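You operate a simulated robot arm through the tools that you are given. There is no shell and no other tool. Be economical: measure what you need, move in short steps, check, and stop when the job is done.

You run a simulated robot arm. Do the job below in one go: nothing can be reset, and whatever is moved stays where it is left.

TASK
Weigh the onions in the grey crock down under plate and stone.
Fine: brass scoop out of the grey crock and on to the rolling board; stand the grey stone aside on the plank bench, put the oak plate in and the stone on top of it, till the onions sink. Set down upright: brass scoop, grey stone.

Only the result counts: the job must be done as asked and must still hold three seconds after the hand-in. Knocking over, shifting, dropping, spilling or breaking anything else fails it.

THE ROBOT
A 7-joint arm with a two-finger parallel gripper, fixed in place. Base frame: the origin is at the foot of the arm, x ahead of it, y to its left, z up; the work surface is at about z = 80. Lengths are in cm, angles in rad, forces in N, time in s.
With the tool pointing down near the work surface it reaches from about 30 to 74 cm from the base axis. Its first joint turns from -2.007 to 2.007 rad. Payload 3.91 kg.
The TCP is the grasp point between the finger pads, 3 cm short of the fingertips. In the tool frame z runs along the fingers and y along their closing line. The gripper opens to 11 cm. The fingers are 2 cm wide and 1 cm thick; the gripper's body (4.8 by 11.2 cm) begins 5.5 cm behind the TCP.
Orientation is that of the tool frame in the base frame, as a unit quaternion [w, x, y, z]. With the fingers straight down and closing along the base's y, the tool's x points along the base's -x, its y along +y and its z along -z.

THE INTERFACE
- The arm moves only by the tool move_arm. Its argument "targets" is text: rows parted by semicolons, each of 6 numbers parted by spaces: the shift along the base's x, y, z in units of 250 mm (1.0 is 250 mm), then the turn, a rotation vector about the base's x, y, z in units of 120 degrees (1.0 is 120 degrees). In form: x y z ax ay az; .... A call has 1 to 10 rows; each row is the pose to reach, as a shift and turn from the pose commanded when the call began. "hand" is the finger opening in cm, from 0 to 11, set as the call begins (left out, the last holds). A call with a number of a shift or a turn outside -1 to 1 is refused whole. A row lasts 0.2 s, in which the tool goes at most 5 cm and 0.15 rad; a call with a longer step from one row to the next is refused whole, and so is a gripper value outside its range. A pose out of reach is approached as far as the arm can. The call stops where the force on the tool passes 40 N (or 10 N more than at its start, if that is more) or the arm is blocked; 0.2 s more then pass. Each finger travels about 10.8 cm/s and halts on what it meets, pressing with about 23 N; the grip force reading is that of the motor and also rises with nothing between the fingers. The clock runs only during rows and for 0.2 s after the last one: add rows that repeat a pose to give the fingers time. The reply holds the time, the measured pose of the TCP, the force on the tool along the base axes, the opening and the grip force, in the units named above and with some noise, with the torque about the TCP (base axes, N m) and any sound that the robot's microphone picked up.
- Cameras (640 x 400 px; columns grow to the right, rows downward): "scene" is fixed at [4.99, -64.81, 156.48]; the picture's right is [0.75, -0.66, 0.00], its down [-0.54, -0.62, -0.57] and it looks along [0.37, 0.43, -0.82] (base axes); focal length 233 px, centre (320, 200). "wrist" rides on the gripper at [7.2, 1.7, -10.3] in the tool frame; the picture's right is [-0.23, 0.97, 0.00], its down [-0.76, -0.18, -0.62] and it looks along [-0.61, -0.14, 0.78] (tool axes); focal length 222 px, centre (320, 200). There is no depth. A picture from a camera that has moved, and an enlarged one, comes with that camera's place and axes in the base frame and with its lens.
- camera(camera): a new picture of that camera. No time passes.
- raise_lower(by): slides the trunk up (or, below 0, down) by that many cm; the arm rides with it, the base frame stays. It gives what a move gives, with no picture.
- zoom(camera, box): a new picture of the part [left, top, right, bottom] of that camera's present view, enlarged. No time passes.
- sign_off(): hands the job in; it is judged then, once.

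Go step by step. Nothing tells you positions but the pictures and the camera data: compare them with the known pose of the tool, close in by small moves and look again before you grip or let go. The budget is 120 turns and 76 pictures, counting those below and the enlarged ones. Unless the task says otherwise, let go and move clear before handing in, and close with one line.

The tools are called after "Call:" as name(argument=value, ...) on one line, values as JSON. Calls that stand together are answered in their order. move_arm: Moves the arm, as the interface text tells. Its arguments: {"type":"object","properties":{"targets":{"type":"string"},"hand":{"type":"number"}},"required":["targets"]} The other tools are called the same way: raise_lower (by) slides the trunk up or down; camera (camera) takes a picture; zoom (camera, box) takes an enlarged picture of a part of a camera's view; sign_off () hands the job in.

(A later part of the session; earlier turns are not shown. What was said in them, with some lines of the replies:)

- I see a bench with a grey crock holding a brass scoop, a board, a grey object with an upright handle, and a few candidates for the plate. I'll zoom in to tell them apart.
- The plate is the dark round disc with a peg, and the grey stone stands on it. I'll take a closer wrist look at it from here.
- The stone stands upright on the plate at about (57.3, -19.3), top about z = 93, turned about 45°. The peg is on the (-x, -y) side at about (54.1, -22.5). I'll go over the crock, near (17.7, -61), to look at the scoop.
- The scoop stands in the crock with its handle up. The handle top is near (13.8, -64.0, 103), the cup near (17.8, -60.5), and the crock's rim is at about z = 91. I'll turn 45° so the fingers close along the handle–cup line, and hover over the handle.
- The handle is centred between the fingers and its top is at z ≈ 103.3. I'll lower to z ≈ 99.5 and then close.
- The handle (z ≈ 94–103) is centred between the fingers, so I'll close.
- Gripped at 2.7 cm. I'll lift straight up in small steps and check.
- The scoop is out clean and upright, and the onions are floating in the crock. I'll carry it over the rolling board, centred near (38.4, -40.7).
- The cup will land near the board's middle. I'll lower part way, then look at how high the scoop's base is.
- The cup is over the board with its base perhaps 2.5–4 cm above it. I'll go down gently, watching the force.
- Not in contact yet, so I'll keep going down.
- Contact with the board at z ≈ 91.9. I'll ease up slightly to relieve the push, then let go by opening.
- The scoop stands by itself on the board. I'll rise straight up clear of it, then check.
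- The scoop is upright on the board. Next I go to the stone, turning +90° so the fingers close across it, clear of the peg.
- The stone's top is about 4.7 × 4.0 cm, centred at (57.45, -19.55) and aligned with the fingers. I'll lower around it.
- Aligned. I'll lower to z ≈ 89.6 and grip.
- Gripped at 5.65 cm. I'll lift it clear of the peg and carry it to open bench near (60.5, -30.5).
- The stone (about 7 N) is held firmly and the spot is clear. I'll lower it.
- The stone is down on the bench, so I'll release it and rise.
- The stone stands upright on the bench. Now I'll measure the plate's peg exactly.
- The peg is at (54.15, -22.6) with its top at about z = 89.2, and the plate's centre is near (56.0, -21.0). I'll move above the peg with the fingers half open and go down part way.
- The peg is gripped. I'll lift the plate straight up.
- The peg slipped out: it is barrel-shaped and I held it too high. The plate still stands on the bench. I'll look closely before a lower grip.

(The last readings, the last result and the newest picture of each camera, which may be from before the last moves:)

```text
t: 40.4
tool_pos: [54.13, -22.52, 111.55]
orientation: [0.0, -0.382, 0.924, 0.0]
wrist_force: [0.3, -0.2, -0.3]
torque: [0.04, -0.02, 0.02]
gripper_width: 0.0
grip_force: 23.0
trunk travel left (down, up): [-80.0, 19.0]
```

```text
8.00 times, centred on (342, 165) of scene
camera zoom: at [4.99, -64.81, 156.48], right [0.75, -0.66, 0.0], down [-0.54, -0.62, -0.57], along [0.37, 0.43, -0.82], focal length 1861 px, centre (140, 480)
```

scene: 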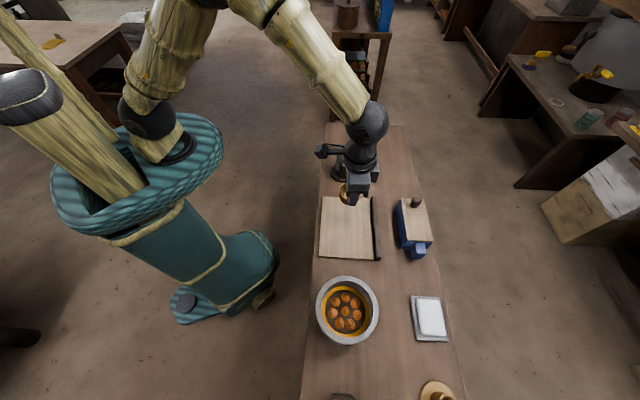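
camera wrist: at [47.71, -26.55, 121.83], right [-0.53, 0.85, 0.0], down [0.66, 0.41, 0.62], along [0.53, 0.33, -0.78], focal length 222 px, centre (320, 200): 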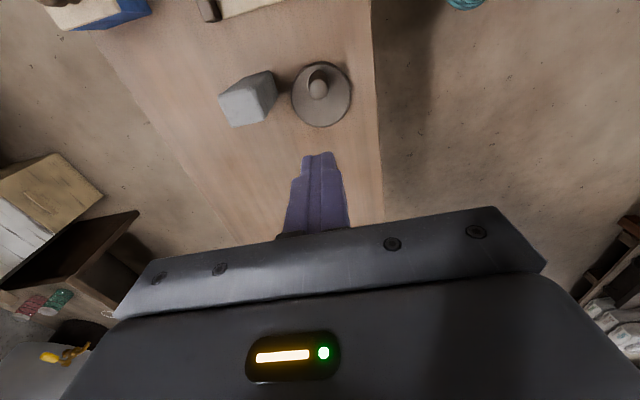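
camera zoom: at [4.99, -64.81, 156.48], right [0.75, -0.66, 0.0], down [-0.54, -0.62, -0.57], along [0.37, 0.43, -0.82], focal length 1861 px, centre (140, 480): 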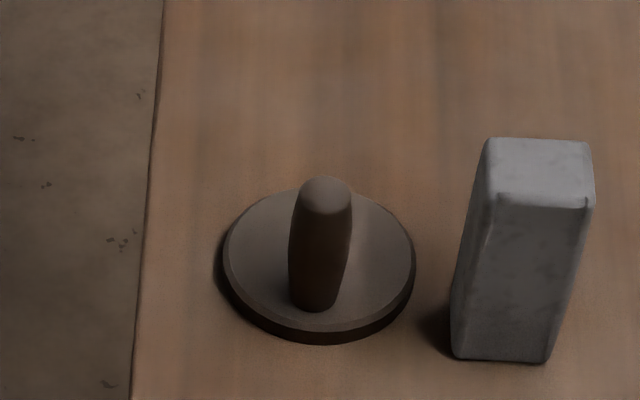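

The plate is still in place. The peg bulges and the plate's weight is off to one side, so I'll turn to close along the peg–plate line, which resists tilting, and grip lower.

Call:
move_arm(targets="0 0 0 0 0 -.0682; 0 0 0 0 0 -.1364; 0 0 0 0 0 -.2045; 0 0 0 0 0 -.2727; 0 0 0 0 0 -.3409; 0 0 0 0 0 -.409", hand=7)

Call:
move_arm(targets="0 0 -.08 0 0 -.0682; 0 0 -.16 0 0 -.1364; 0 0 -.25 0 0 -.2045; 0 0 -.34 0 0 -.2727; 0 0 -.42 0 0 -.341; 0 0 -.54 0 0 -.341; 0 0 -.54 0 0 -.341")

Call:
camera(camera="wrist")

```text
t: 41.8
tool_pos: [54.19, -22.74, 111.35]
orientation: [0.001, 0.037, 0.999, 0.0]
wrist_force: [-0.1, 0.0, 1.2]
torque: [0.01, -0.04, 0.01]
gripper_width: 6.96
grip_force: 0.0
trunk travel left (down, up): [-80.0, 19.0]
```

```text
t: 43.4
tool_pos: [54.12, -22.8, 97.81]
orientation: [0.001, 0.384, 0.923, 0.0]
wrist_force: [-0.3, 0.1, 0.1]
torque: [0.02, 0.0, -0.03]
gripper_width: 7.01
grip_force: 0.1
trunk travel left (down, up): [-80.0, 19.0]
```

```text
34 pictures are left
camera wrist: at [50.16, -16.4, 108.17], right [0.85, 0.53, 0.0], down [0.41, -0.66, 0.62], along [0.33, -0.53, -0.78], focal length 222 px, centre (320, 200)
```

wrist: 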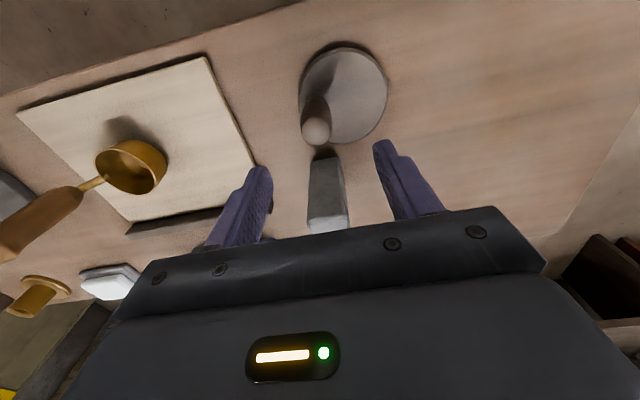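

The peg is at (53.8, -22.9). I'll lower so the fingertips pass just above the plate (TCP 85).

Call:
move_arm(targets="-.012 -.004 -.15 0 0 0; -.012 -.004 -.3 0 0 0; -.012 -.004 -.42 0 0 0; -.012 -.004 -.48 0 0 0; -.012 -.004 -.51 0 0 0; -.012 -.004 -.51 0 0 0")

Call:
camera(camera="wrist")

```text
t: 44.8
tool_pos: [53.91, -22.9, 85.13]
orientation: [0.0, 0.383, 0.924, 0.0]
wrist_force: [0.5, -0.2, -0.2]
torque: [0.0, 0.01, -0.03]
gripper_width: 7.01
grip_force: 0.1
trunk travel left (down, up): [-80.0, 19.0]
```

```text
33 pictures are left
camera wrist: at [49.85, -16.57, 95.52], right [0.85, 0.53, 0.0], down [0.41, -0.66, 0.62], along [0.33, -0.53, -0.78], focal length 222 px, centre (320, 200)
```

wrist: 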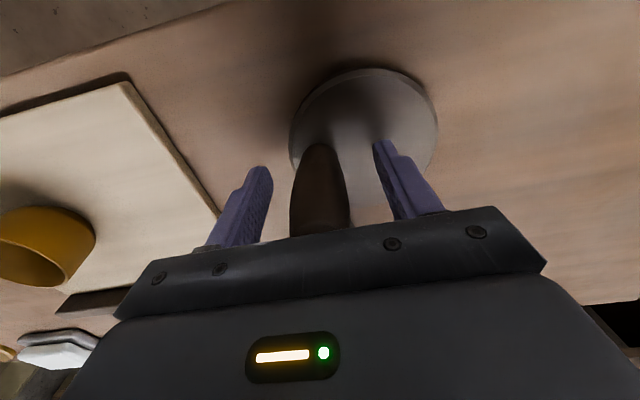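

Call:
move_arm(targets="0 0 0 0 0 0; 0 0 0 0 0 0; 0 0 0 0 0 0; 0 0 0 0 0 0", hand=0)

Call:
move_arm(targets="0 0 .01 0 0 0; 0 0 .02 0 0 0; 0 0 .04 0 0 0; 0 0 .06 0 0 0; 0 0 .06 0 0 0")

Call:
camera(camera="wrist")

```text
t: 45.8
tool_pos: [53.87, -22.86, 85.25]
orientation: [0.0, 0.382, 0.924, -0.001]
wrist_force: [0.1, 0.7, -0.5]
torque: [-0.03, 0.04, 0.02]
gripper_width: 3.01
grip_force: 23.2
trunk travel left (down, up): [-80.0, 19.0]
```

```text
t: 47.0
tool_pos: [53.88, -22.79, 86.65]
orientation: [0.0, 0.383, 0.924, 0.0]
wrist_force: [0.3, -0.1, 0.0]
torque: [0.04, 0.0, -0.01]
gripper_width: 3.0
grip_force: 22.5
trunk travel left (down, up): [-80.0, 19.0]
```

```text
32 pictures are left
camera wrist: at [49.87, -16.53, 96.99], right [0.85, 0.53, 0.0], down [0.41, -0.66, 0.62], along [0.33, -0.53, -0.78], focal length 222 px, centre (320, 200)
```

wrist: 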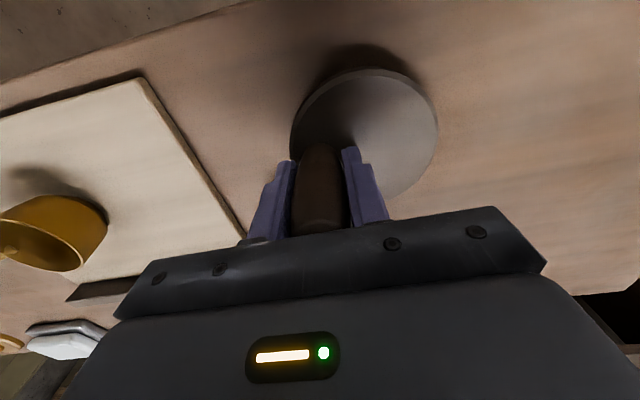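

The plate moves with the gripper. I'll lift slowly some more and check.

Call:
move_arm(targets="0 0 .03 0 0 0; 0 0 .06 0 0 0; 0 0 .1 0 0 0; 0 0 .14 0 0 0; 0 0 .18 0 0 0; 0 0 .22 0 0 0; 0 0 .26 0 0 0; 0 0 .3 0 0 0; 0 0 .3 0 0 0")

Call:
camera(camera="wrist")

```text
t: 49.0
tool_pos: [53.92, -22.9, 94.0]
orientation: [0.0, 0.383, 0.924, 0.0]
wrist_force: [1.3, -0.5, -0.4]
torque: [-0.03, 0.0, 0.01]
gripper_width: 2.99
grip_force: 22.0
trunk travel left (down, up): [-80.0, 19.0]
```

```text
31 pictures are left
camera wrist: at [49.9, -16.56, 104.47], right [0.85, 0.53, 0.0], down [0.41, -0.66, 0.62], along [0.33, -0.53, -0.78], focal length 222 px, centre (320, 200)
```

wrist: 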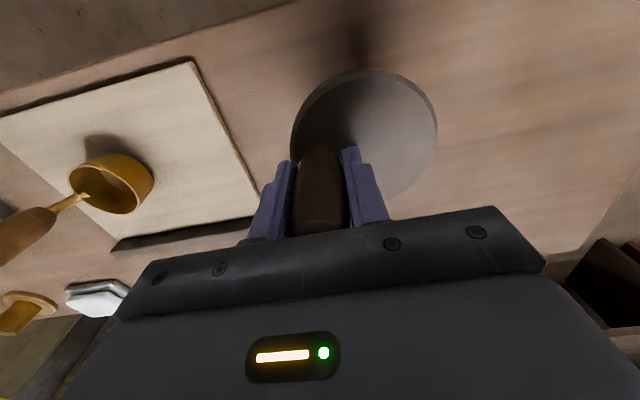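

The plate is held level. I'll raise it and carry it to the crock, turning another -45° so the peg ends on the crock's -x side.

Call:
move_arm(targets="0 0 .08 0 0 0; 0 0 .18 0 0 0; 0 0 .3 0 0 0; 0 0 .42 0 0 0; 0 0 .54 0 0 0; 0 0 .64 0 0 0; 0 0 .68 0 0 0")

Call:
move_arm(targets="-.06 -.058 0 0 0 0; -.15 -.145 0 0 0 0; -.26 -.251 0 0 0 0; -.37 -.357 0 0 0 0; -.48 -.463 0 0 0 0; -.59 -.569 0 0 0 0; -.69 -.666 0 0 0 0; -.76 -.733 0 0 0 0; -.79 -.762 0 0 0 0")

Call:
move_arm(targets="-.06 -.058 0 0 0 -.03; -.15 -.145 0 0 0 -.08; -.26 -.251 0 0 0 -.13; -.37 -.357 0 0 0 -.18; -.48 -.463 0 0 0 -.23; -.59 -.569 0 0 0 -.28; -.69 -.666 0 0 0 -.33; -.76 -.733 0 0 0 -.36; -.79 -.762 0 0 0 -.375; -.79 -.762 0 0 0 -.375")

Call:
camera(camera="wrist")

Call:
camera(camera="scene")

```text
t: 50.6
tool_pos: [53.92, -22.84, 111.17]
orientation: [0.0, 0.383, 0.924, 0.0]
wrist_force: [-0.4, -0.6, -0.7]
torque: [-0.04, 0.0, 0.01]
gripper_width: 2.98
grip_force: 23.1
trunk travel left (down, up): [-80.0, 19.0]
```

```text
t: 52.6
tool_pos: [34.0, -41.99, 111.15]
orientation: [0.0, 0.383, 0.924, 0.0]
wrist_force: [-0.9, -0.9, -1.0]
torque: [-0.03, 0.03, -0.01]
gripper_width: 2.94
grip_force: 23.3
trunk travel left (down, up): [-80.0, 19.0]
```

```text
t: 54.8
tool_pos: [14.23, -60.94, 111.16]
orientation: [0.0, 0.708, 0.707, 0.0]
wrist_force: [0.6, -0.1, -0.6]
torque: [0.02, 0.04, 0.01]
gripper_width: 2.84
grip_force: 22.9
trunk travel left (down, up): [-80.0, 19.0]
```

```text
30 pictures are left
camera wrist: at [15.9, -53.75, 121.54], right [0.97, -0.23, 0.0], down [-0.18, -0.76, 0.62], along [-0.14, -0.61, -0.78], focal length 222 px, centre (320, 200)
```

wrist: 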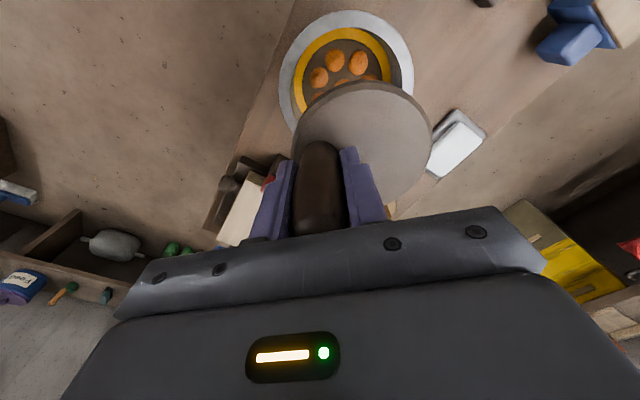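

```text
29 pictures are left
```

scene: 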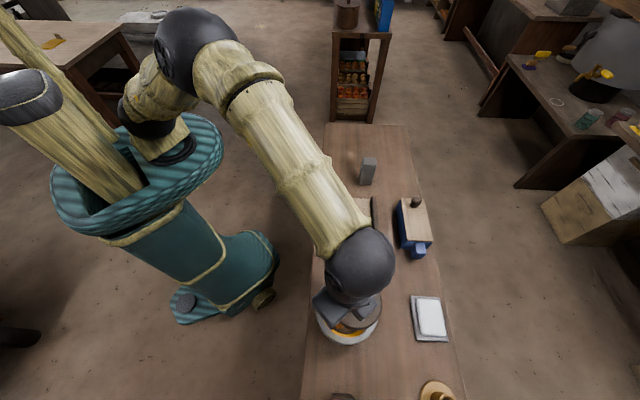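

The plate's centre is at about (17.3, -61.1), over the crock. I'll go down towards the rim and check clearances.

Call:
move_arm(targets="0 0 -.08 0 0 0; 0 0 -.2 0 0 0; 0 0 -.32 0 0 0; 0 0 -.43 0 0 0; 0 0 -.5 0 0 0; 0 0 -.52 0 0 0")

Call:
camera(camera="wrist")

Call:
zoom(camera="scene", box=[300, 260, 400, 360])

```text
t: 56.2
tool_pos: [14.33, -61.03, 98.13]
orientation: [0.001, 0.707, 0.707, 0.0]
wrist_force: [0.3, 1.0, -0.1]
torque: [0.04, -0.01, 0.01]
gripper_width: 2.82
grip_force: 22.4
trunk travel left (down, up): [-80.0, 19.0]
```

```text
28 pictures are left
camera wrist: at [15.92, -53.72, 108.49], right [0.97, -0.23, 0.0], down [-0.18, -0.76, 0.62], along [-0.14, -0.61, -0.78], focal length 222 px, centre (320, 200)
```

wrist: 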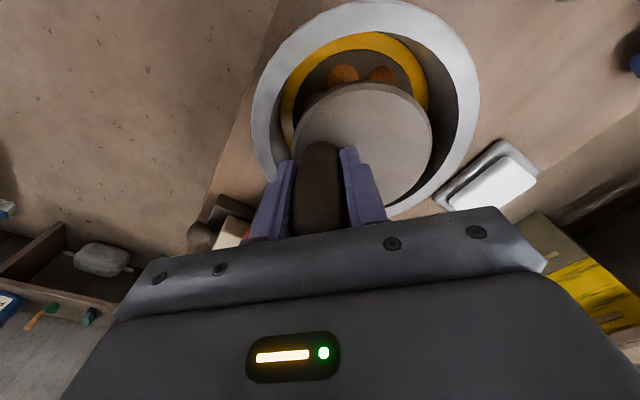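

```text
4.00 times, centred on (350, 310) of scene
camera zoom: at [4.99, -64.81, 156.48], right [0.75, -0.66, 0.0], down [-0.54, -0.62, -0.57], along [0.37, 0.43, -0.82], focal length 930 px, centre (200, -240)
```

zoom: 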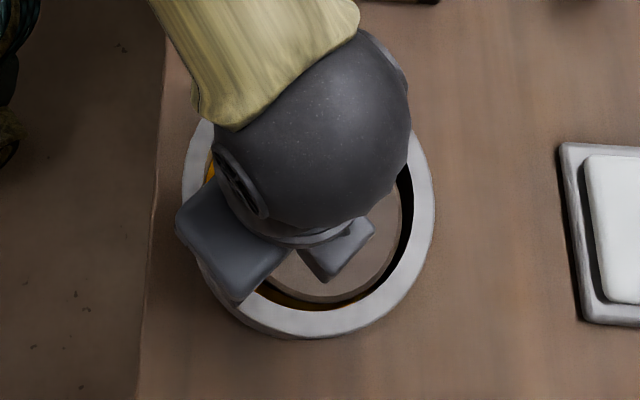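

The plate fits the opening with about 1.5 cm of clearance. I'll nudge +0.5 cm in x and go down gently into the crock.

Call:
move_arm(targets=".02 0 -.03 0 0 0; .02 0 -.06 0 0 0; .02 0 -.09 0 0 0; .02 0 -.12 0 0 0; .02 0 -.15 0 0 0; .02 0 -.18 0 0 0; .02 0 -.18 0 0 0")

Call:
camera(camera="wrist")

```text
t: 57.8
tool_pos: [14.71, -60.81, 93.75]
orientation: [0.002, 0.707, 0.707, -0.001]
wrist_force: [-3.9, 12.1, 11.3]
torque: [-0.04, -0.08, 0.19]
gripper_width: 2.82
grip_force: 23.3
trunk travel left (down, up): [-80.0, 19.0]
```

```text
26 pictures are left
camera wrist: at [16.38, -53.55, 104.14], right [0.97, -0.23, 0.0], down [-0.18, -0.76, 0.63], along [-0.14, -0.61, -0.78], focal length 222 px, centre (320, 200)
```

wrist: 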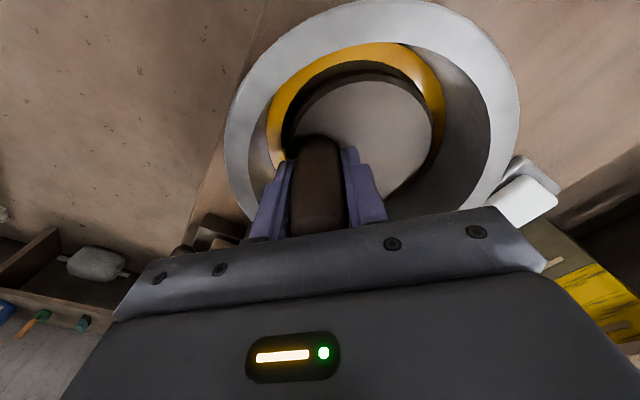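

The plate is touching the wall on the -y side (reaction +y). I'll lift slightly and shift +y.

Call:
move_arm(targets="0 0 .02 0 0 0; -.008 .015 .03 0 0 0; -.008 .028 .03 0 0 0; -.008 .028 .03 0 0 0")

Call:
zoom(camera="wrist", box=[210, 0, 530, 220])

Call:
zoom(camera="scene", box=[300, 260, 400, 360])

```text
t: 58.8
tool_pos: [14.64, -60.21, 94.49]
orientation: [0.001, 0.707, 0.707, -0.001]
wrist_force: [0.0, -0.3, -0.4]
torque: [0.01, 0.05, -0.03]
gripper_width: 2.84
grip_force: 23.1
trunk travel left (down, up): [-80.0, 19.0]
```

```text
1.82 times, centred on (370, 110) of wrist
camera zoom: at [16.3, -53.04, 104.72], right [0.97, -0.23, 0.0], down [-0.18, -0.76, 0.62], along [-0.14, -0.61, -0.78], focal length 404 px, centre (229, 364)
```

zoom: 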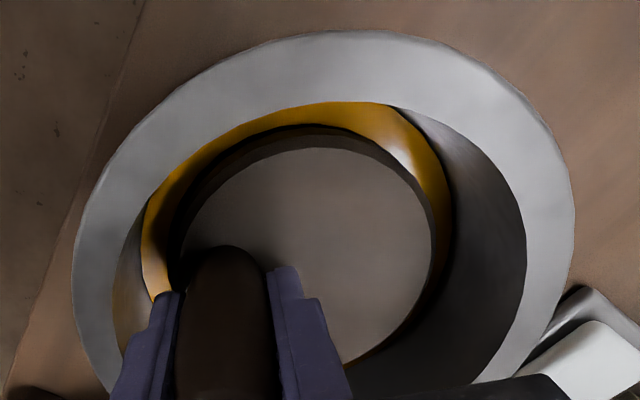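

```text
4.00 times, centred on (350, 310) of scene
camera zoom: at [4.99, -64.81, 156.48], right [0.75, -0.66, 0.0], down [-0.54, -0.62, -0.57], along [0.37, 0.43, -0.82], focal length 930 px, centre (200, -240)
```

zoom: 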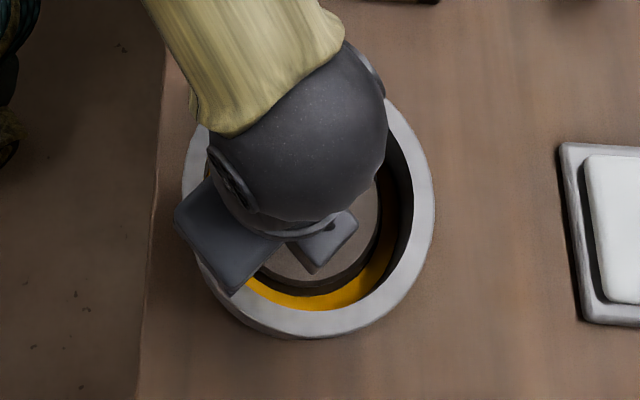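

Free now and well centred by both views. I'll go down in small steps.

Call:
move_arm(targets="0 0 -.015 0 0 0; 0 0 -.03 0 0 0; 0 0 -.045 0 0 0; 0 0 -.06 0 0 0; 0 0 -.06 0 0 0")

```text
t: 60.0
tool_pos: [14.62, -60.19, 92.98]
orientation: [0.001, 0.707, 0.707, -0.001]
wrist_force: [-0.1, -0.3, 10.6]
torque: [-0.63, -0.26, 0.01]
gripper_width: 2.85
grip_force: 23.1
trunk travel left (down, up): [-80.0, 19.0]
```

Now something pushes up at the plate's -y edge, probably an onion. I'll take a look.

Call:
zoom(camera="wrist", box=[210, 0, 530, 220])

Call:
zoom(camera="scene", box=[300, 260, 400, 360])

```text
1.82 times, centred on (370, 110) of wrist
camera zoom: at [16.28, -52.95, 103.33], right [0.97, -0.23, 0.0], down [-0.18, -0.76, 0.62], along [-0.14, -0.61, -0.78], focal length 404 px, centre (229, 364)
```

zoom: 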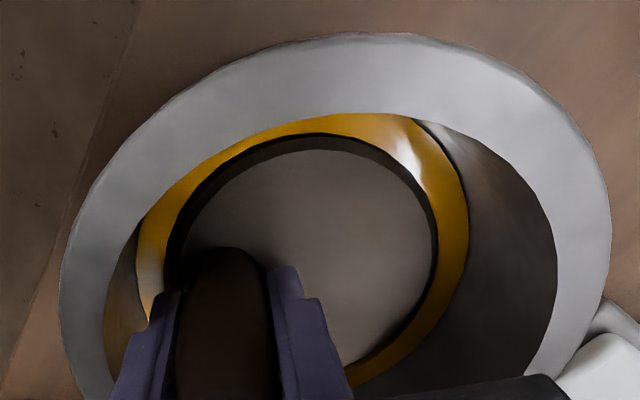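

```text
4.00 times, centred on (350, 310) of scene
camera zoom: at [4.99, -64.81, 156.48], right [0.75, -0.66, 0.0], down [-0.54, -0.62, -0.57], along [0.37, 0.43, -0.82], focal length 930 px, centre (200, -240)
```

zoom: 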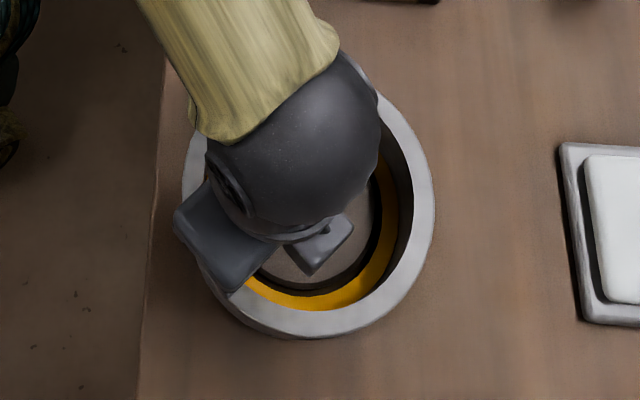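

Call:
move_arm(targets="0 0 0 0 0 0; 0 0 0 0 0 0; 0 0 0 0 0 0")

```text
t: 60.8
tool_pos: [14.52, -60.15, 92.93]
orientation: [0.001, 0.707, 0.707, 0.0]
wrist_force: [0.4, 0.5, 9.0]
torque: [-0.62, -0.22, -0.02]
gripper_width: 2.87
grip_force: 23.2
trunk travel left (down, up): [-80.0, 19.0]
```

The image top is actually the +y side, so the contact is again the hidden -y edge. I'll lift a little, shift +y by 0.4 and try again.

Call:
move_arm(targets="0 0 .03 0 0 0; 0 .016 .03 0 0 0; 0 .016 .03 0 0 0; 0 .016 .015 0 0 0; 0 .016 0 0 0 0; 0 .016 0 0 0 0")

Call:
zoom(camera="wrist", box=[210, 0, 530, 220])

```text
t: 62.2
tool_pos: [14.61, -59.94, 92.89]
orientation: [0.002, 0.707, 0.707, -0.002]
wrist_force: [-1.1, -4.9, 7.7]
torque: [-0.58, -0.2, -0.08]
gripper_width: 2.81
grip_force: 23.4
trunk travel left (down, up): [-80.0, 19.0]
```

```text
1.82 times, centred on (370, 110) of wrist
camera zoom: at [16.27, -52.64, 103.31], right [0.97, -0.23, 0.0], down [-0.18, -0.76, 0.63], along [-0.14, -0.61, -0.78], focal length 404 px, centre (229, 364)
```

zoom: 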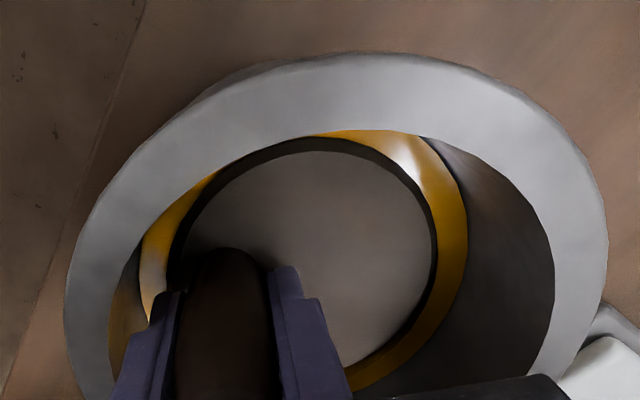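

The plate is now bounded on both y sides. I'll centre it (y ≈ -60.25), ease the push and see what the contact does.

Call:
move_arm(targets="0 -.008 .01 0 0 0; 0 -.014 .01 0 0 0; 0 -.014 .006 0 0 0; 0 -.014 .006 0 0 0")

Call:
zoom(camera="scene", box=[315, 275, 385, 345])

```text
t: 63.2
tool_pos: [14.58, -60.16, 93.09]
orientation: [0.0, 0.707, 0.707, 0.0]
wrist_force: [0.5, 0.3, 1.7]
torque: [-0.07, -0.05, 0.06]
gripper_width: 2.84
grip_force: 22.9
trunk travel left (down, up): [-80.0, 19.0]
```

```text
5.71 times, centred on (350, 310) of scene
camera zoom: at [4.99, -64.81, 156.48], right [0.75, -0.66, 0.0], down [-0.54, -0.62, -0.57], along [0.37, 0.43, -0.82], focal length 1329 px, centre (149, -429)
```

zoom: 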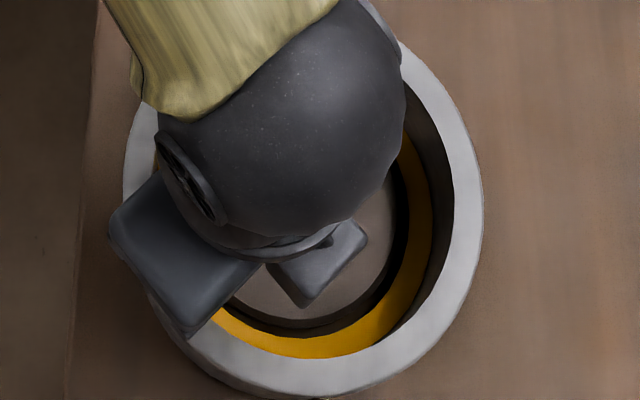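

Contact is now light and the plate is centred with a gap all round. I'll release gently with a small opening and watch.

Call:
move_arm(targets="0 0 0 0 0 0; 0 0 0 0 0 0; 0 0 0 0 0 0; 0 0 0 0 0 0", hand=4)

Call:
camera(camera="wrist")

```text
t: 64.2
tool_pos: [14.74, -60.28, 93.02]
orientation: [0.0, 0.707, 0.707, 0.0]
wrist_force: [7.7, -0.8, -0.2]
torque: [0.04, 0.0, -0.08]
gripper_width: 3.59
grip_force: 0.1
trunk travel left (down, up): [-80.0, 19.0]
```

```text
19 pictures are left
camera wrist: at [16.39, -52.94, 103.35], right [0.97, -0.23, 0.0], down [-0.18, -0.76, 0.62], along [-0.14, -0.61, -0.78], focal length 222 px, centre (320, 200)
```

wrist: 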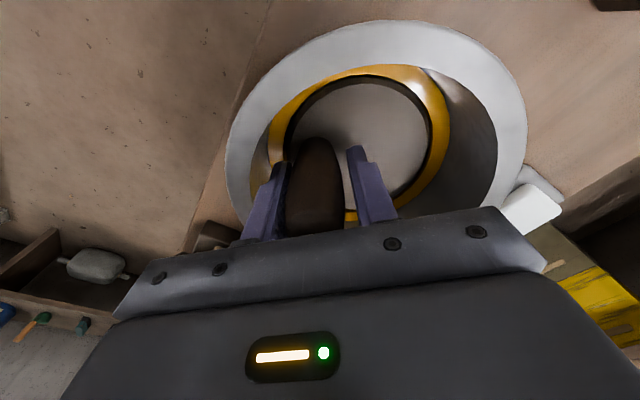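

The left finger is touching the crock's inner wall. I'll narrow slightly to relieve it and rise straight up out of the crock.

Call:
move_arm(targets="0 0 0 0 0 0; 0 0 .01 0 0 0; 0 0 .03 0 0 0; 0 0 .06 0 0 0; 0 0 .1 0 0 0", hand=3.4)

Call:
camera(camera="wrist")

```text
t: 65.4
tool_pos: [14.71, -60.28, 95.67]
orientation: [0.0, 0.707, 0.707, 0.0]
wrist_force: [0.2, 0.1, -0.4]
torque: [-0.01, -0.01, 0.02]
gripper_width: 3.42
grip_force: 0.1
trunk travel left (down, up): [-80.0, 19.0]
```

```text
18 pictures are left
camera wrist: at [16.29, -52.95, 105.92], right [0.97, -0.23, 0.0], down [-0.18, -0.76, 0.62], along [-0.14, -0.61, -0.78], focal length 222 px, centre (320, 200)
```

wrist: 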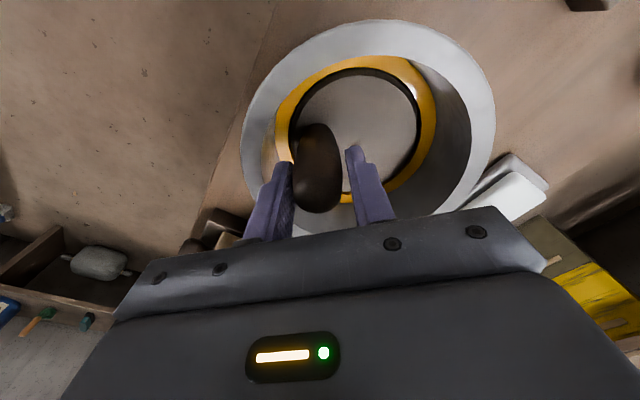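

Call:
move_arm(targets="0 0 .08 0 0 0; 0 0 .2 0 0 0; 0 0 .36 0 0 0; 0 0 .54 0 0 0; 0 0 .72 0 0 0; 0 0 .85 0 0 0", hand=4)

Call:
zoom(camera="wrist", box=[250, 0, 430, 180])

```text
t: 66.8
tool_pos: [14.71, -60.11, 116.78]
orientation: [0.001, 0.707, 0.707, 0.0]
wrist_force: [0.3, -0.8, 0.5]
torque: [0.0, 0.02, 0.0]
gripper_width: 4.0
grip_force: 0.1
trunk travel left (down, up): [-80.0, 19.0]
```

```text
2.22 times, centred on (340, 90) of wrist
camera zoom: at [16.31, -52.82, 127.16], right [0.97, -0.23, 0.0], down [-0.18, -0.76, 0.62], along [-0.14, -0.61, -0.78], focal length 494 px, centre (276, 444)
```

zoom: 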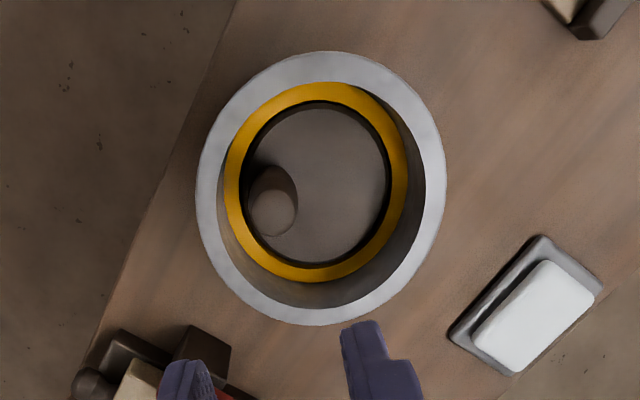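

The plate sits inside the band, apparently level, with the peg on the -x side. Now I'll fetch the stone, turning back +135° on the way.

Call:
move_arm(targets=".1017 .0658 0 0 0 .0625; .2033 .1317 0 0 0 .125; .305 .1975 0 0 0 .1875; .4067 .2633 0 0 0 .25; .5083 .3292 0 0 0 .3125; .61 .395 0 0 0 .375", hand=9)

Call:
move_arm(targets=".1017 .0658 0 0 0 .0625; .2033 .1317 0 0 0 .125; .305 .1975 0 0 0 .1875; .4067 .2633 0 0 0 .25; .5083 .3292 0 0 0 .3125; .61 .395 0 0 0 .375")

Call:
move_arm(targets=".1017 .0658 0 0 0 .0625; .2033 .1317 0 0 0 .125; .305 .1975 0 0 0 .1875; .4067 .2633 0 0 0 .25; .5083 .3292 0 0 0 .3125; .61 .395 0 0 0 .375; .61 .395 0 0 0 .375")

Call:
zoom(camera="wrist", box=[250, 0, 430, 150])

Call:
zoom(camera="scene", box=[310, 270, 385, 350])

```text
t: 68.2
tool_pos: [29.96, -50.25, 116.72]
orientation: [0.0, 0.382, 0.924, 0.0]
wrist_force: [0.7, 0.3, 0.4]
torque: [0.01, 0.04, -0.02]
gripper_width: 9.01
grip_force: 0.0
trunk travel left (down, up): [-80.0, 19.0]
```

```text
t: 69.6
tool_pos: [45.21, -40.37, 116.67]
orientation: [-0.001, 0.0, 1.0, 0.0]
wrist_force: [-1.1, 0.2, 0.3]
torque: [0.04, 0.02, 0.04]
gripper_width: 8.99
grip_force: 0.1
trunk travel left (down, up): [-80.0, 19.0]
```

```text
t: 71.2
tool_pos: [60.42, -30.64, 116.72]
orientation: [0.0, -0.384, 0.923, -0.001]
wrist_force: [0.0, 0.3, -1.0]
torque: [-0.02, 0.01, -0.01]
gripper_width: 9.0
grip_force: 0.0
trunk travel left (down, up): [-80.0, 19.0]
```

```text
2.67 times, centred on (340, 75) of wrist
camera zoom: at [54.04, -34.52, 127.09], right [-0.53, 0.85, 0.0], down [0.66, 0.41, 0.62], along [0.53, 0.33, -0.78], focal length 592 px, centre (267, 533)
```

zoom: 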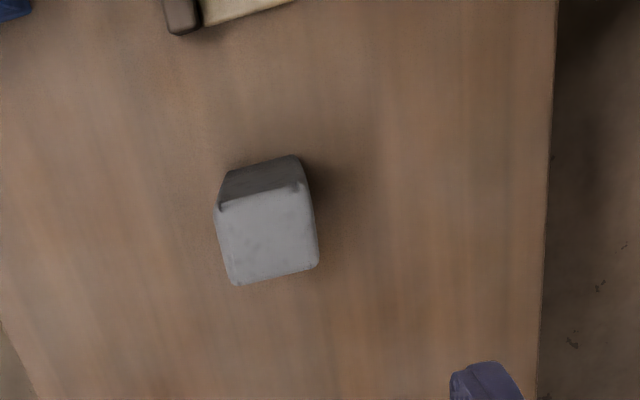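

```text
5.00 times, centred on (348, 310) of scene
camera zoom: at [4.99, -64.81, 156.48], right [0.75, -0.66, 0.0], down [-0.54, -0.62, -0.57], along [0.37, 0.43, -0.82], focal length 1163 px, centre (182, -350)
```

zoom: 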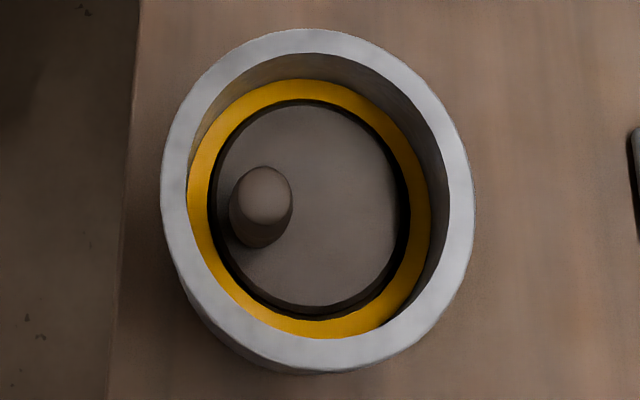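

The plate is level; its centre is about (17.25, -61.0) with the peg at about (14.7, -59.95), so the stone belongs around (18.6, -61.6), turned to -23°. The stone is unmoved at (60.5, -30.5), so I'll lower and grip it.

Call:
move_arm(targets="0 .004 -.15 0 0 0; 0 .004 -.33 0 0 0; 0 .004 -.51 0 0 0; 0 .004 -.69 0 0 0; 0 .004 -.85 0 0 0; 0 .004 -.95 0 0 0")

Call:
move_arm(targets="0 0 -.08 0 0 0; 0 0 -.14 0 0 0; 0 0 -.177 0 0 0; 0 0 -.177 0 0 0")

Call:
move_arm(targets="0 0 0 0 0 0; 0 0 0 0 0 0; 0 0 0 0 0 0; 0 0 0 0 0 0", hand=0)

Call:
move_arm(targets="0 0 .04 0 0 0; 0 0 .1 0 0 0; 0 0 .22 0 0 0; 0 0 .38 0 0 0; 0 0 .56 0 0 0; 0 0 .74 0 0 0; 0 0 .9 0 0 0; 0 0 1 0 0 0")

Call:
camera(camera="wrist")

```text
t: 72.6
tool_pos: [60.4, -30.47, 92.92]
orientation: [0.001, -0.382, 0.924, -0.001]
wrist_force: [0.6, 0.0, 0.1]
torque: [0.01, 0.01, 0.0]
gripper_width: 8.99
grip_force: 0.0
trunk travel left (down, up): [-80.0, 19.0]
```

```text
t: 73.6
tool_pos: [60.52, -30.48, 88.59]
orientation: [0.0, -0.383, 0.924, 0.001]
wrist_force: [0.3, 0.0, 0.0]
torque: [0.01, -0.05, 0.01]
gripper_width: 9.04
grip_force: 0.0
trunk travel left (down, up): [-80.0, 19.0]
```

```text
t: 74.6
tool_pos: [60.45, -30.46, 88.55]
orientation: [0.0, -0.383, 0.924, 0.001]
wrist_force: [-0.2, 1.5, -0.3]
torque: [-0.09, -0.08, 0.01]
gripper_width: 5.59
grip_force: 22.3
trunk travel left (down, up): [-80.0, 19.0]
```

```text
t: 76.4
tool_pos: [60.42, -30.43, 113.67]
orientation: [0.0, -0.382, 0.924, 0.001]
wrist_force: [0.3, 0.5, -7.5]
torque: [0.0, -0.04, 0.0]
gripper_width: 5.57
grip_force: 22.8
trunk travel left (down, up): [-80.0, 19.0]
```

```text
14 pictures are left
camera wrist: at [54.04, -34.41, 123.98], right [-0.53, 0.85, 0.0], down [0.66, 0.41, 0.62], along [0.53, 0.33, -0.78], focal length 222 px, centre (320, 200)
```

wrist: 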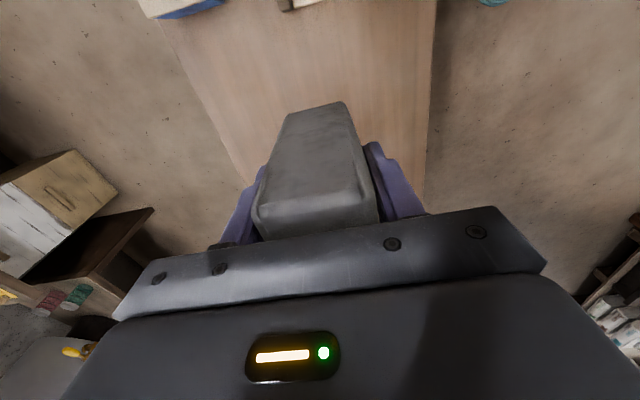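

The stone is held. I'll carry it over the crock, turning it by -68° in all.

Call:
move_arm(targets="-.06 -.0447 0 0 0 -.02; -.16 -.1192 0 0 0 -.054; -.26 -.1936 0 0 0 -.088; -.36 -.2681 0 0 0 -.122; -.46 -.3426 0 0 0 -.156; -.558 -.4156 0 0 0 -.189")

Call:
move_arm(targets="-.093 -.0693 0 0 0 -.0315; -.186 -.1385 0 0 0 -.063; -.279 -.2078 0 0 0 -.0945; -.372 -.2771 0 0 0 -.126; -.465 -.3463 0 0 0 -.1575; -.558 -.4156 0 0 0 -.189")

Call:
move_arm(targets="-.1 -.0745 0 0 0 -.034; -.2 -.149 0 0 0 -.068; -.3 -.2234 0 0 0 -.102; -.4 -.2979 0 0 0 -.136; -.49 -.365 0 0 0 -.166; -.54 -.402 0 0 0 -.183; -.558 -.4156 0 0 0 -.189; -.558 -.4156 0 0 0 -.189")

Call:
camera(camera="wrist")

```text
t: 77.8
tool_pos: [46.3, -40.95, 113.57]
orientation: [0.0, -0.193, 0.981, 0.001]
wrist_force: [-0.2, -0.4, -8.8]
torque: [0.01, 0.03, 0.01]
gripper_width: 5.59
grip_force: 23.0
trunk travel left (down, up): [-80.0, 19.0]
```

```text
t: 79.2
tool_pos: [32.51, -51.48, 113.57]
orientation: [-0.001, 0.004, 1.0, 0.001]
wrist_force: [-0.6, 0.3, -7.9]
torque: [0.0, 0.01, -0.02]
gripper_width: 5.59
grip_force: 23.2
trunk travel left (down, up): [-80.0, 19.0]
```

```text
t: 81.0
tool_pos: [18.63, -61.68, 113.57]
orientation: [0.0, 0.2, 0.98, 0.001]
wrist_force: [0.1, -0.3, -8.9]
torque: [0.0, 0.01, -0.02]
gripper_width: 5.6
grip_force: 22.7
trunk travel left (down, up): [-80.0, 19.0]
```

```text
13 pictures are left
camera wrist: at [12.53, -57.29, 123.91], right [0.59, 0.81, 0.0], down [0.63, -0.46, 0.62], along [0.5, -0.37, -0.78], focal length 222 px, centre (320, 200)
```

wrist: 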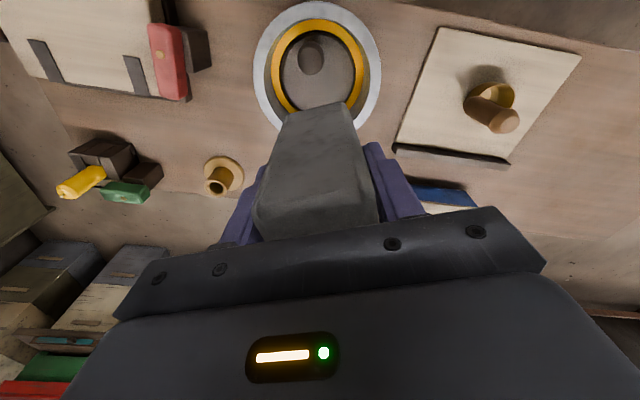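

Call:
move_arm(targets="0 0 -.08 0 0 0; 0 0 -.18 0 0 0; 0 0 -.26 0 0 0; 0 0 -.28 0 0 0")

Call:
zoom(camera="wrist", box=[220, 0, 420, 160])

```text
t: 82.0
tool_pos: [18.61, -61.7, 106.44]
orientation: [0.0, 0.2, 0.98, 0.0]
wrist_force: [1.1, 0.6, -7.7]
torque: [0.02, 0.02, -0.01]
gripper_width: 5.58
grip_force: 22.8
trunk travel left (down, up): [-80.0, 19.0]
```

```text
2.50 times, centred on (320, 80) of wrist
camera zoom: at [12.52, -57.33, 116.86], right [0.59, 0.81, 0.0], down [0.63, -0.46, 0.62], along [0.5, -0.37, -0.78], focal length 555 px, centre (320, 500)
```

zoom: 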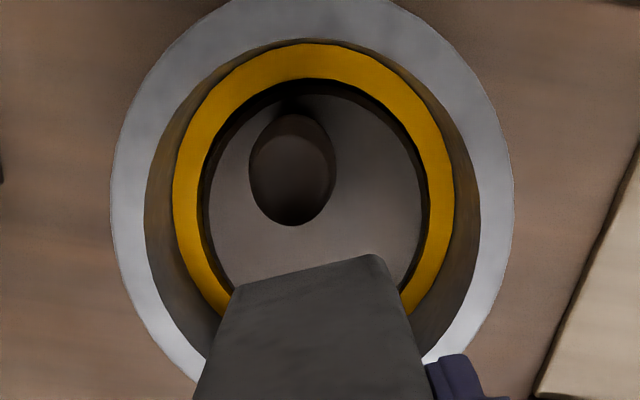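

There's a gap of about 0.7–1 cm between the peg and the stone's face. I'll lower on.

Call:
move_arm(targets="0 0 -.06 0 0 0; 0 0 -.12 0 0 0; 0 0 -.18 0 0 0; 0 0 -.24 0 0 0; 0 0 -.27 0 0 0; 0 0 -.27 0 0 0")

Call:
zoom(camera="wrist", box=[180, 0, 460, 200])

```text
t: 83.4
tool_pos: [18.47, -61.65, 99.79]
orientation: [0.001, 0.201, 0.98, 0.001]
wrist_force: [-0.5, 0.3, -8.8]
torque: [0.03, -0.04, -0.03]
gripper_width: 5.58
grip_force: 23.1
trunk travel left (down, up): [-80.0, 19.0]
```

```text
2.00 times, centred on (320, 100) of wrist
camera zoom: at [12.46, -57.32, 110.16], right [0.59, 0.81, 0.0], down [0.63, -0.46, 0.62], along [0.5, -0.37, -0.78], focal length 444 px, centre (320, 400)
```

zoom: 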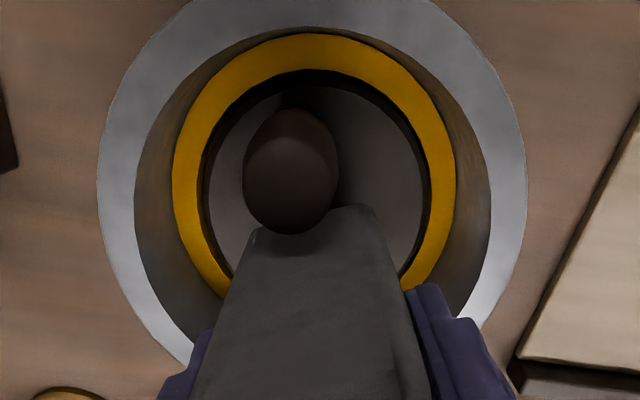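

Call:
move_arm(targets="0 0 -.02 0 0 0; 0 0 -.04 0 0 0; 0 0 -.05 0 0 0; 0 0 -.06 0 0 0; 0 0 -.06 0 0 0")

Call:
move_arm(targets="0 0 -.01 0 0 0; 0 0 -.02 0 0 0; 0 0 -.02 0 0 0")

```text
t: 84.6
tool_pos: [18.45, -61.7, 98.27]
orientation: [0.0, 0.2, 0.98, 0.001]
wrist_force: [0.4, -0.2, -8.2]
torque: [0.0, 0.0, 0.05]
gripper_width: 5.6
grip_force: 23.1
trunk travel left (down, up): [-80.0, 19.0]
```

```text
t: 85.4
tool_pos: [18.59, -61.73, 97.79]
orientation: [0.001, 0.2, 0.98, 0.001]
wrist_force: [-1.1, -0.5, -7.7]
torque: [-0.01, 0.03, 0.03]
gripper_width: 5.57
grip_force: 23.3
trunk travel left (down, up): [-80.0, 19.0]
```

Call:
move_arm(targets="0 0 -.01 0 0 0; 0 0 -.02 0 0 0; 0 0 -.02 0 0 0")

Call:
move_arm(targets="0 0 -.01 0 0 0; 0 0 -.02 0 0 0; 0 0 -.02 0 0 0")

```text
t: 86.2
tool_pos: [18.58, -61.71, 97.46]
orientation: [0.0, 0.199, 0.98, 0.0]
wrist_force: [0.0, 0.4, -1.0]
torque: [0.12, -0.03, 0.03]
gripper_width: 5.6
grip_force: 23.4
trunk travel left (down, up): [-80.0, 19.0]
```

```text
t: 87.0
tool_pos: [18.5, -61.66, 97.06]
orientation: [0.001, 0.199, 0.98, -0.002]
wrist_force: [1.6, -1.7, 17.1]
torque: [0.17, -0.16, -0.02]
gripper_width: 5.58
grip_force: 23.0
trunk travel left (down, up): [-80.0, 19.0]
```

Contact came at z ≈ 97.4 and I'm now pressing with about 25 N. I'll wait to see whether the onions give way.

Call:
move_arm(targets="0 0 0 0 0 0; 0 0 0 0 0 0; 0 0 0 0 0 0; 0 0 0 0 0 0; 0 0 0 0 0 0; 0 0 0 0 0 0")

Call:
zoom(camera="scene", box=[310, 250, 400, 350])

```text
t: 88.4
tool_pos: [18.52, -61.59, 96.91]
orientation: [0.001, 0.201, 0.98, -0.001]
wrist_force: [0.9, -4.5, 17.4]
torque: [-0.14, 0.01, 0.03]
gripper_width: 5.57
grip_force: 22.6
trunk travel left (down, up): [-80.0, 19.0]
```

```text
4.00 times, centred on (355, 300) of scene
camera zoom: at [4.99, -64.81, 156.48], right [0.75, -0.66, 0.0], down [-0.54, -0.62, -0.57], along [0.37, 0.43, -0.82], focal length 930 px, centre (180, -200)
```

zoom: 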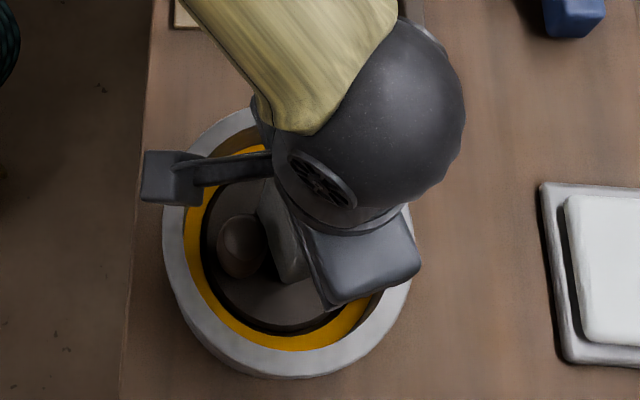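

Call:
move_arm(targets="0 0 .004 0 0 0; 0 0 .008 0 0 0; 0 0 .008 0 0 0; 0 0 .008 0 0 0")

```text
t: 89.4
tool_pos: [18.59, -61.55, 96.97]
orientation: [0.0, 0.2, 0.98, 0.001]
wrist_force: [-0.7, -0.3, 5.2]
torque: [-0.12, 0.11, 0.01]
gripper_width: 5.58
grip_force: 22.9
trunk travel left (down, up): [-80.0, 19.0]
```

Call:
zoom(camera="scene", box=[310, 270, 385, 350])

```text
5.00 times, centred on (348, 310) of scene
camera zoom: at [4.99, -64.81, 156.48], right [0.75, -0.66, 0.0], down [-0.54, -0.62, -0.57], along [0.37, 0.43, -0.82], focal length 1163 px, centre (182, -350)
```

zoom: 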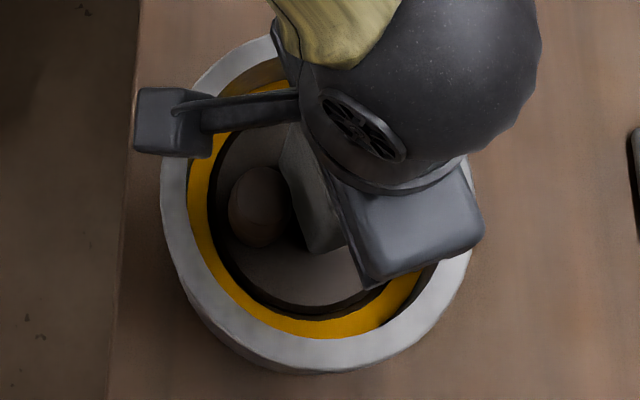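

Call:
zoom(camera="wrist", box=[180, 0, 460, 200])

```text
2.00 times, centred on (320, 100) of wrist
camera zoom: at [12.44, -57.19, 107.36], right [0.59, 0.81, 0.0], down [0.63, -0.46, 0.62], along [0.5, -0.37, -0.78], focal length 444 px, centre (320, 400)
```

zoom: 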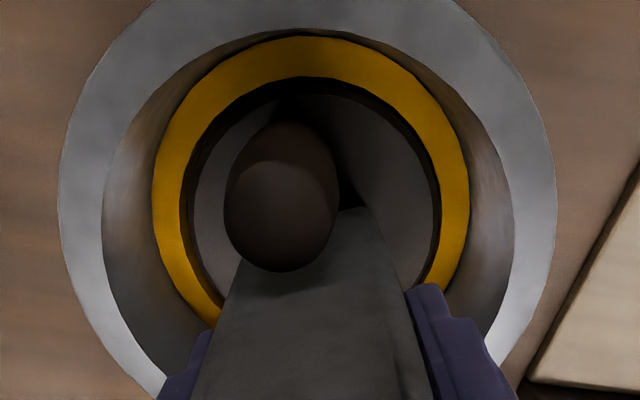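

The plate has gone down about 0.4 cm under the stone and now bears it firmly. I'll ease the push to zero, then open slightly.

Call:
move_arm(targets="0 0 .002 0 0 0; 0 0 .003 0 0 0; 0 0 .003 0 0 0")

```text
t: 90.2
tool_pos: [18.47, -61.61, 96.97]
orientation: [-0.001, 0.2, 0.98, 0.001]
wrist_force: [-2.0, 0.6, -2.3]
torque: [-0.03, 0.16, -0.07]
gripper_width: 5.58
grip_force: 23.3
trunk travel left (down, up): [-80.0, 19.0]
```

Call:
move_arm(targets="0 0 0 0 0 0; 0 0 0 0 0 0; 0 0 0 0 0 0; 0 0 0 0 0 0; 0 0 0 0 0 0", hand=6.6)

Call:
zoom(camera="wrist", box=[180, 0, 460, 200])

```text
t: 91.4
tool_pos: [18.54, -61.55, 97.16]
orientation: [0.0, 0.2, 0.98, 0.001]
wrist_force: [1.0, 1.4, -0.5]
torque: [0.0, 0.0, 0.01]
gripper_width: 6.6
grip_force: 0.0
trunk travel left (down, up): [-80.0, 19.0]
```

```text
2.00 times, centred on (320, 100) of wrist
camera zoom: at [12.5, -57.24, 107.47], right [0.59, 0.81, 0.0], down [0.63, -0.46, 0.62], along [0.5, -0.37, -0.78], focal length 444 px, centre (320, 400)
```

zoom: 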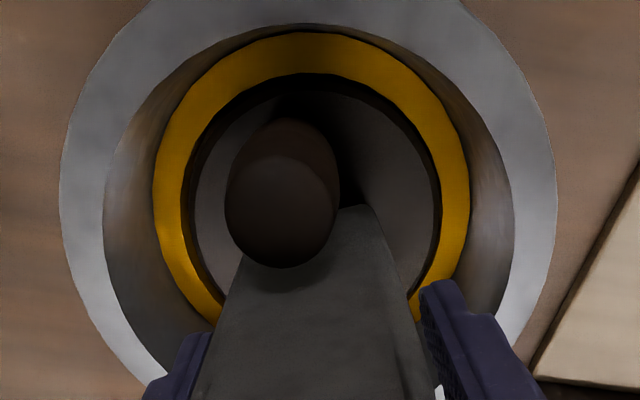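

The stone stands free on the plate. I'll rise straight up and inspect.

Call:
move_arm(targets="0 0 .02 0 0 0; 0 0 .06 0 0 0; 0 0 .12 0 0 0; 0 0 .2 0 0 0; 0 0 .32 0 0 0; 0 0 .48 0 0 0; 0 0 .64 0 0 0; 0 0 .8 0 0 0")

Call:
zoom(camera="wrist", box=[230, 0, 410, 140])

```text
t: 93.2
tool_pos: [18.52, -61.56, 117.19]
orientation: [0.0, 0.199, 0.98, 0.0]
wrist_force: [0.7, 0.0, 0.1]
torque: [0.01, 0.02, 0.0]
gripper_width: 6.6
grip_force: 0.1
trunk travel left (down, up): [-80.0, 19.0]
```

```text
2.86 times, centred on (320, 70) of wrist
camera zoom: at [12.52, -57.17, 127.6], right [0.59, 0.81, 0.0], down [0.63, -0.46, 0.62], along [0.5, -0.37, -0.78], focal length 635 px, centre (320, 571)
```

zoom: 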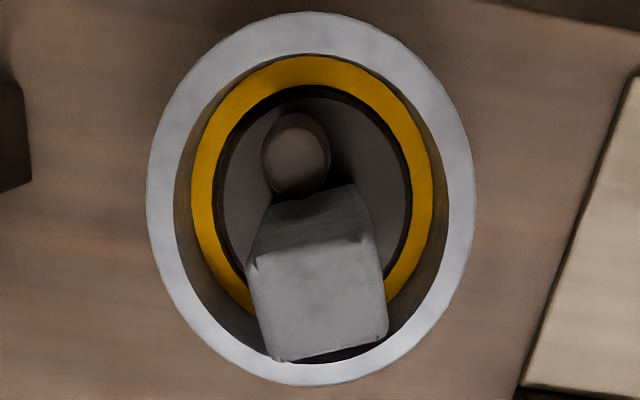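

The stone stands upright on the plate next to the peg, and no onions show. I'll clear the arm out of the scene camera's view and check.

Call:
move_arm(targets=".1 .1 0 0 0 0; .22 .22 0 0 0 0; .34 .34 0 0 0 0; .46 .46 0 0 0 0; .58 .58 0 0 0 0; .7 .7 0 0 0 0; .8 .8 0 0 0 0")

Call:
zoom(camera="scene", box=[310, 270, 385, 350])

Call:
camera(camera="scene")

```text
t: 94.8
tool_pos: [38.67, -41.52, 117.14]
orientation: [0.001, 0.201, 0.98, 0.0]
wrist_force: [-0.1, -0.2, 0.4]
torque: [0.0, 0.01, -0.02]
gripper_width: 6.61
grip_force: 0.0
trunk travel left (down, up): [-80.0, 19.0]
```

```text
5.00 times, centred on (348, 310) of scene
camera zoom: at [4.99, -64.81, 156.48], right [0.75, -0.66, 0.0], down [-0.54, -0.62, -0.57], along [0.37, 0.43, -0.82], focal length 1163 px, centre (182, -350)
```

zoom: 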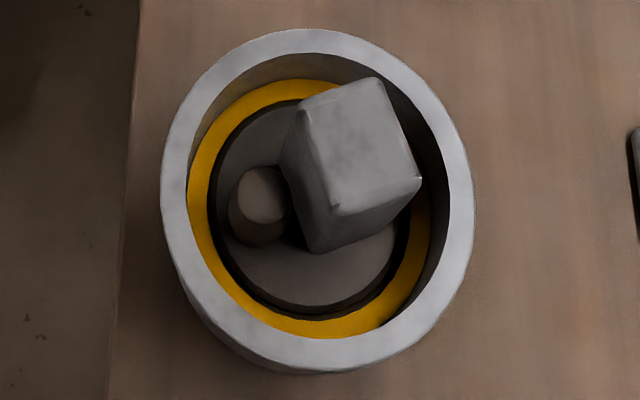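

```text
4 pictures are left
```

scene: 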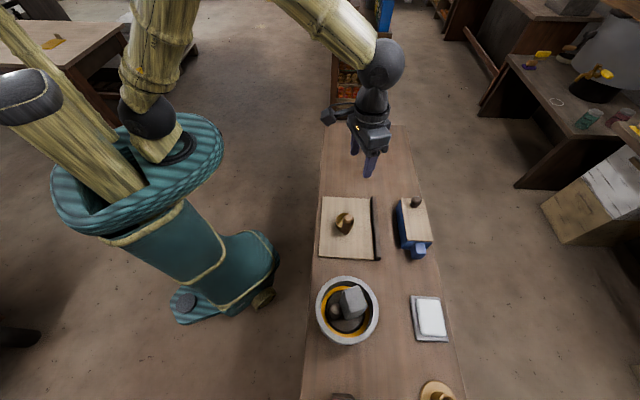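

All looks right. I'll wait a couple of seconds to check it holds steady.

Call:
move_arm(targets="0 0 0 0 0 0; 0 0 0 0 0 0; 0 0 0 0 0 0; 0 0 0 0 0 0; 0 0 0 0 0 0; 0 0 0 0 0 0; 0 0 0 0 0 0; 0 0 0 0 0 0; 0 0 0 0 0 0; 0 0 0 0 0 0")

Call:
zoom(camera="scene", box=[310, 270, 385, 350])

```text
t: 97.0
tool_pos: [38.66, -41.69, 117.19]
orientation: [-0.001, 0.2, 0.98, 0.0]
wrist_force: [-0.5, 0.3, 0.9]
torque: [0.03, 0.04, 0.0]
gripper_width: 6.61
grip_force: 0.1
trunk travel left (down, up): [-80.0, 19.0]
```

```text
5.00 times, centred on (348, 310) of scene
camera zoom: at [4.99, -64.81, 156.48], right [0.75, -0.66, 0.0], down [-0.54, -0.62, -0.57], along [0.37, 0.43, -0.82], focal length 1163 px, centre (182, -350)
```

zoom: 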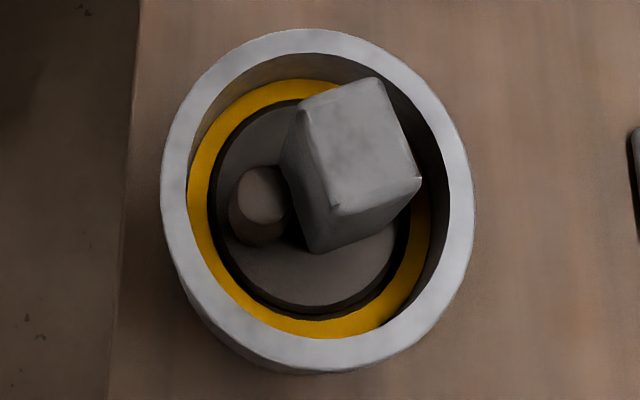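

The onions are weighed down under the oak plate with the grey stone upright on top, and the brass scoop stands upright on the rolling board. The arm is clear, the two-second wait showed no movement, and I am handing in. The onions are hidden under the plate, so I could not see them sink.

Call:
sign_off()

```text
The job is handed in.
```

The job is handed in: the plate is in the crock with the stone upright on it, and the scoop stands upright on the rolling board. The plate hides the onions, so I couldn't see that they sank.
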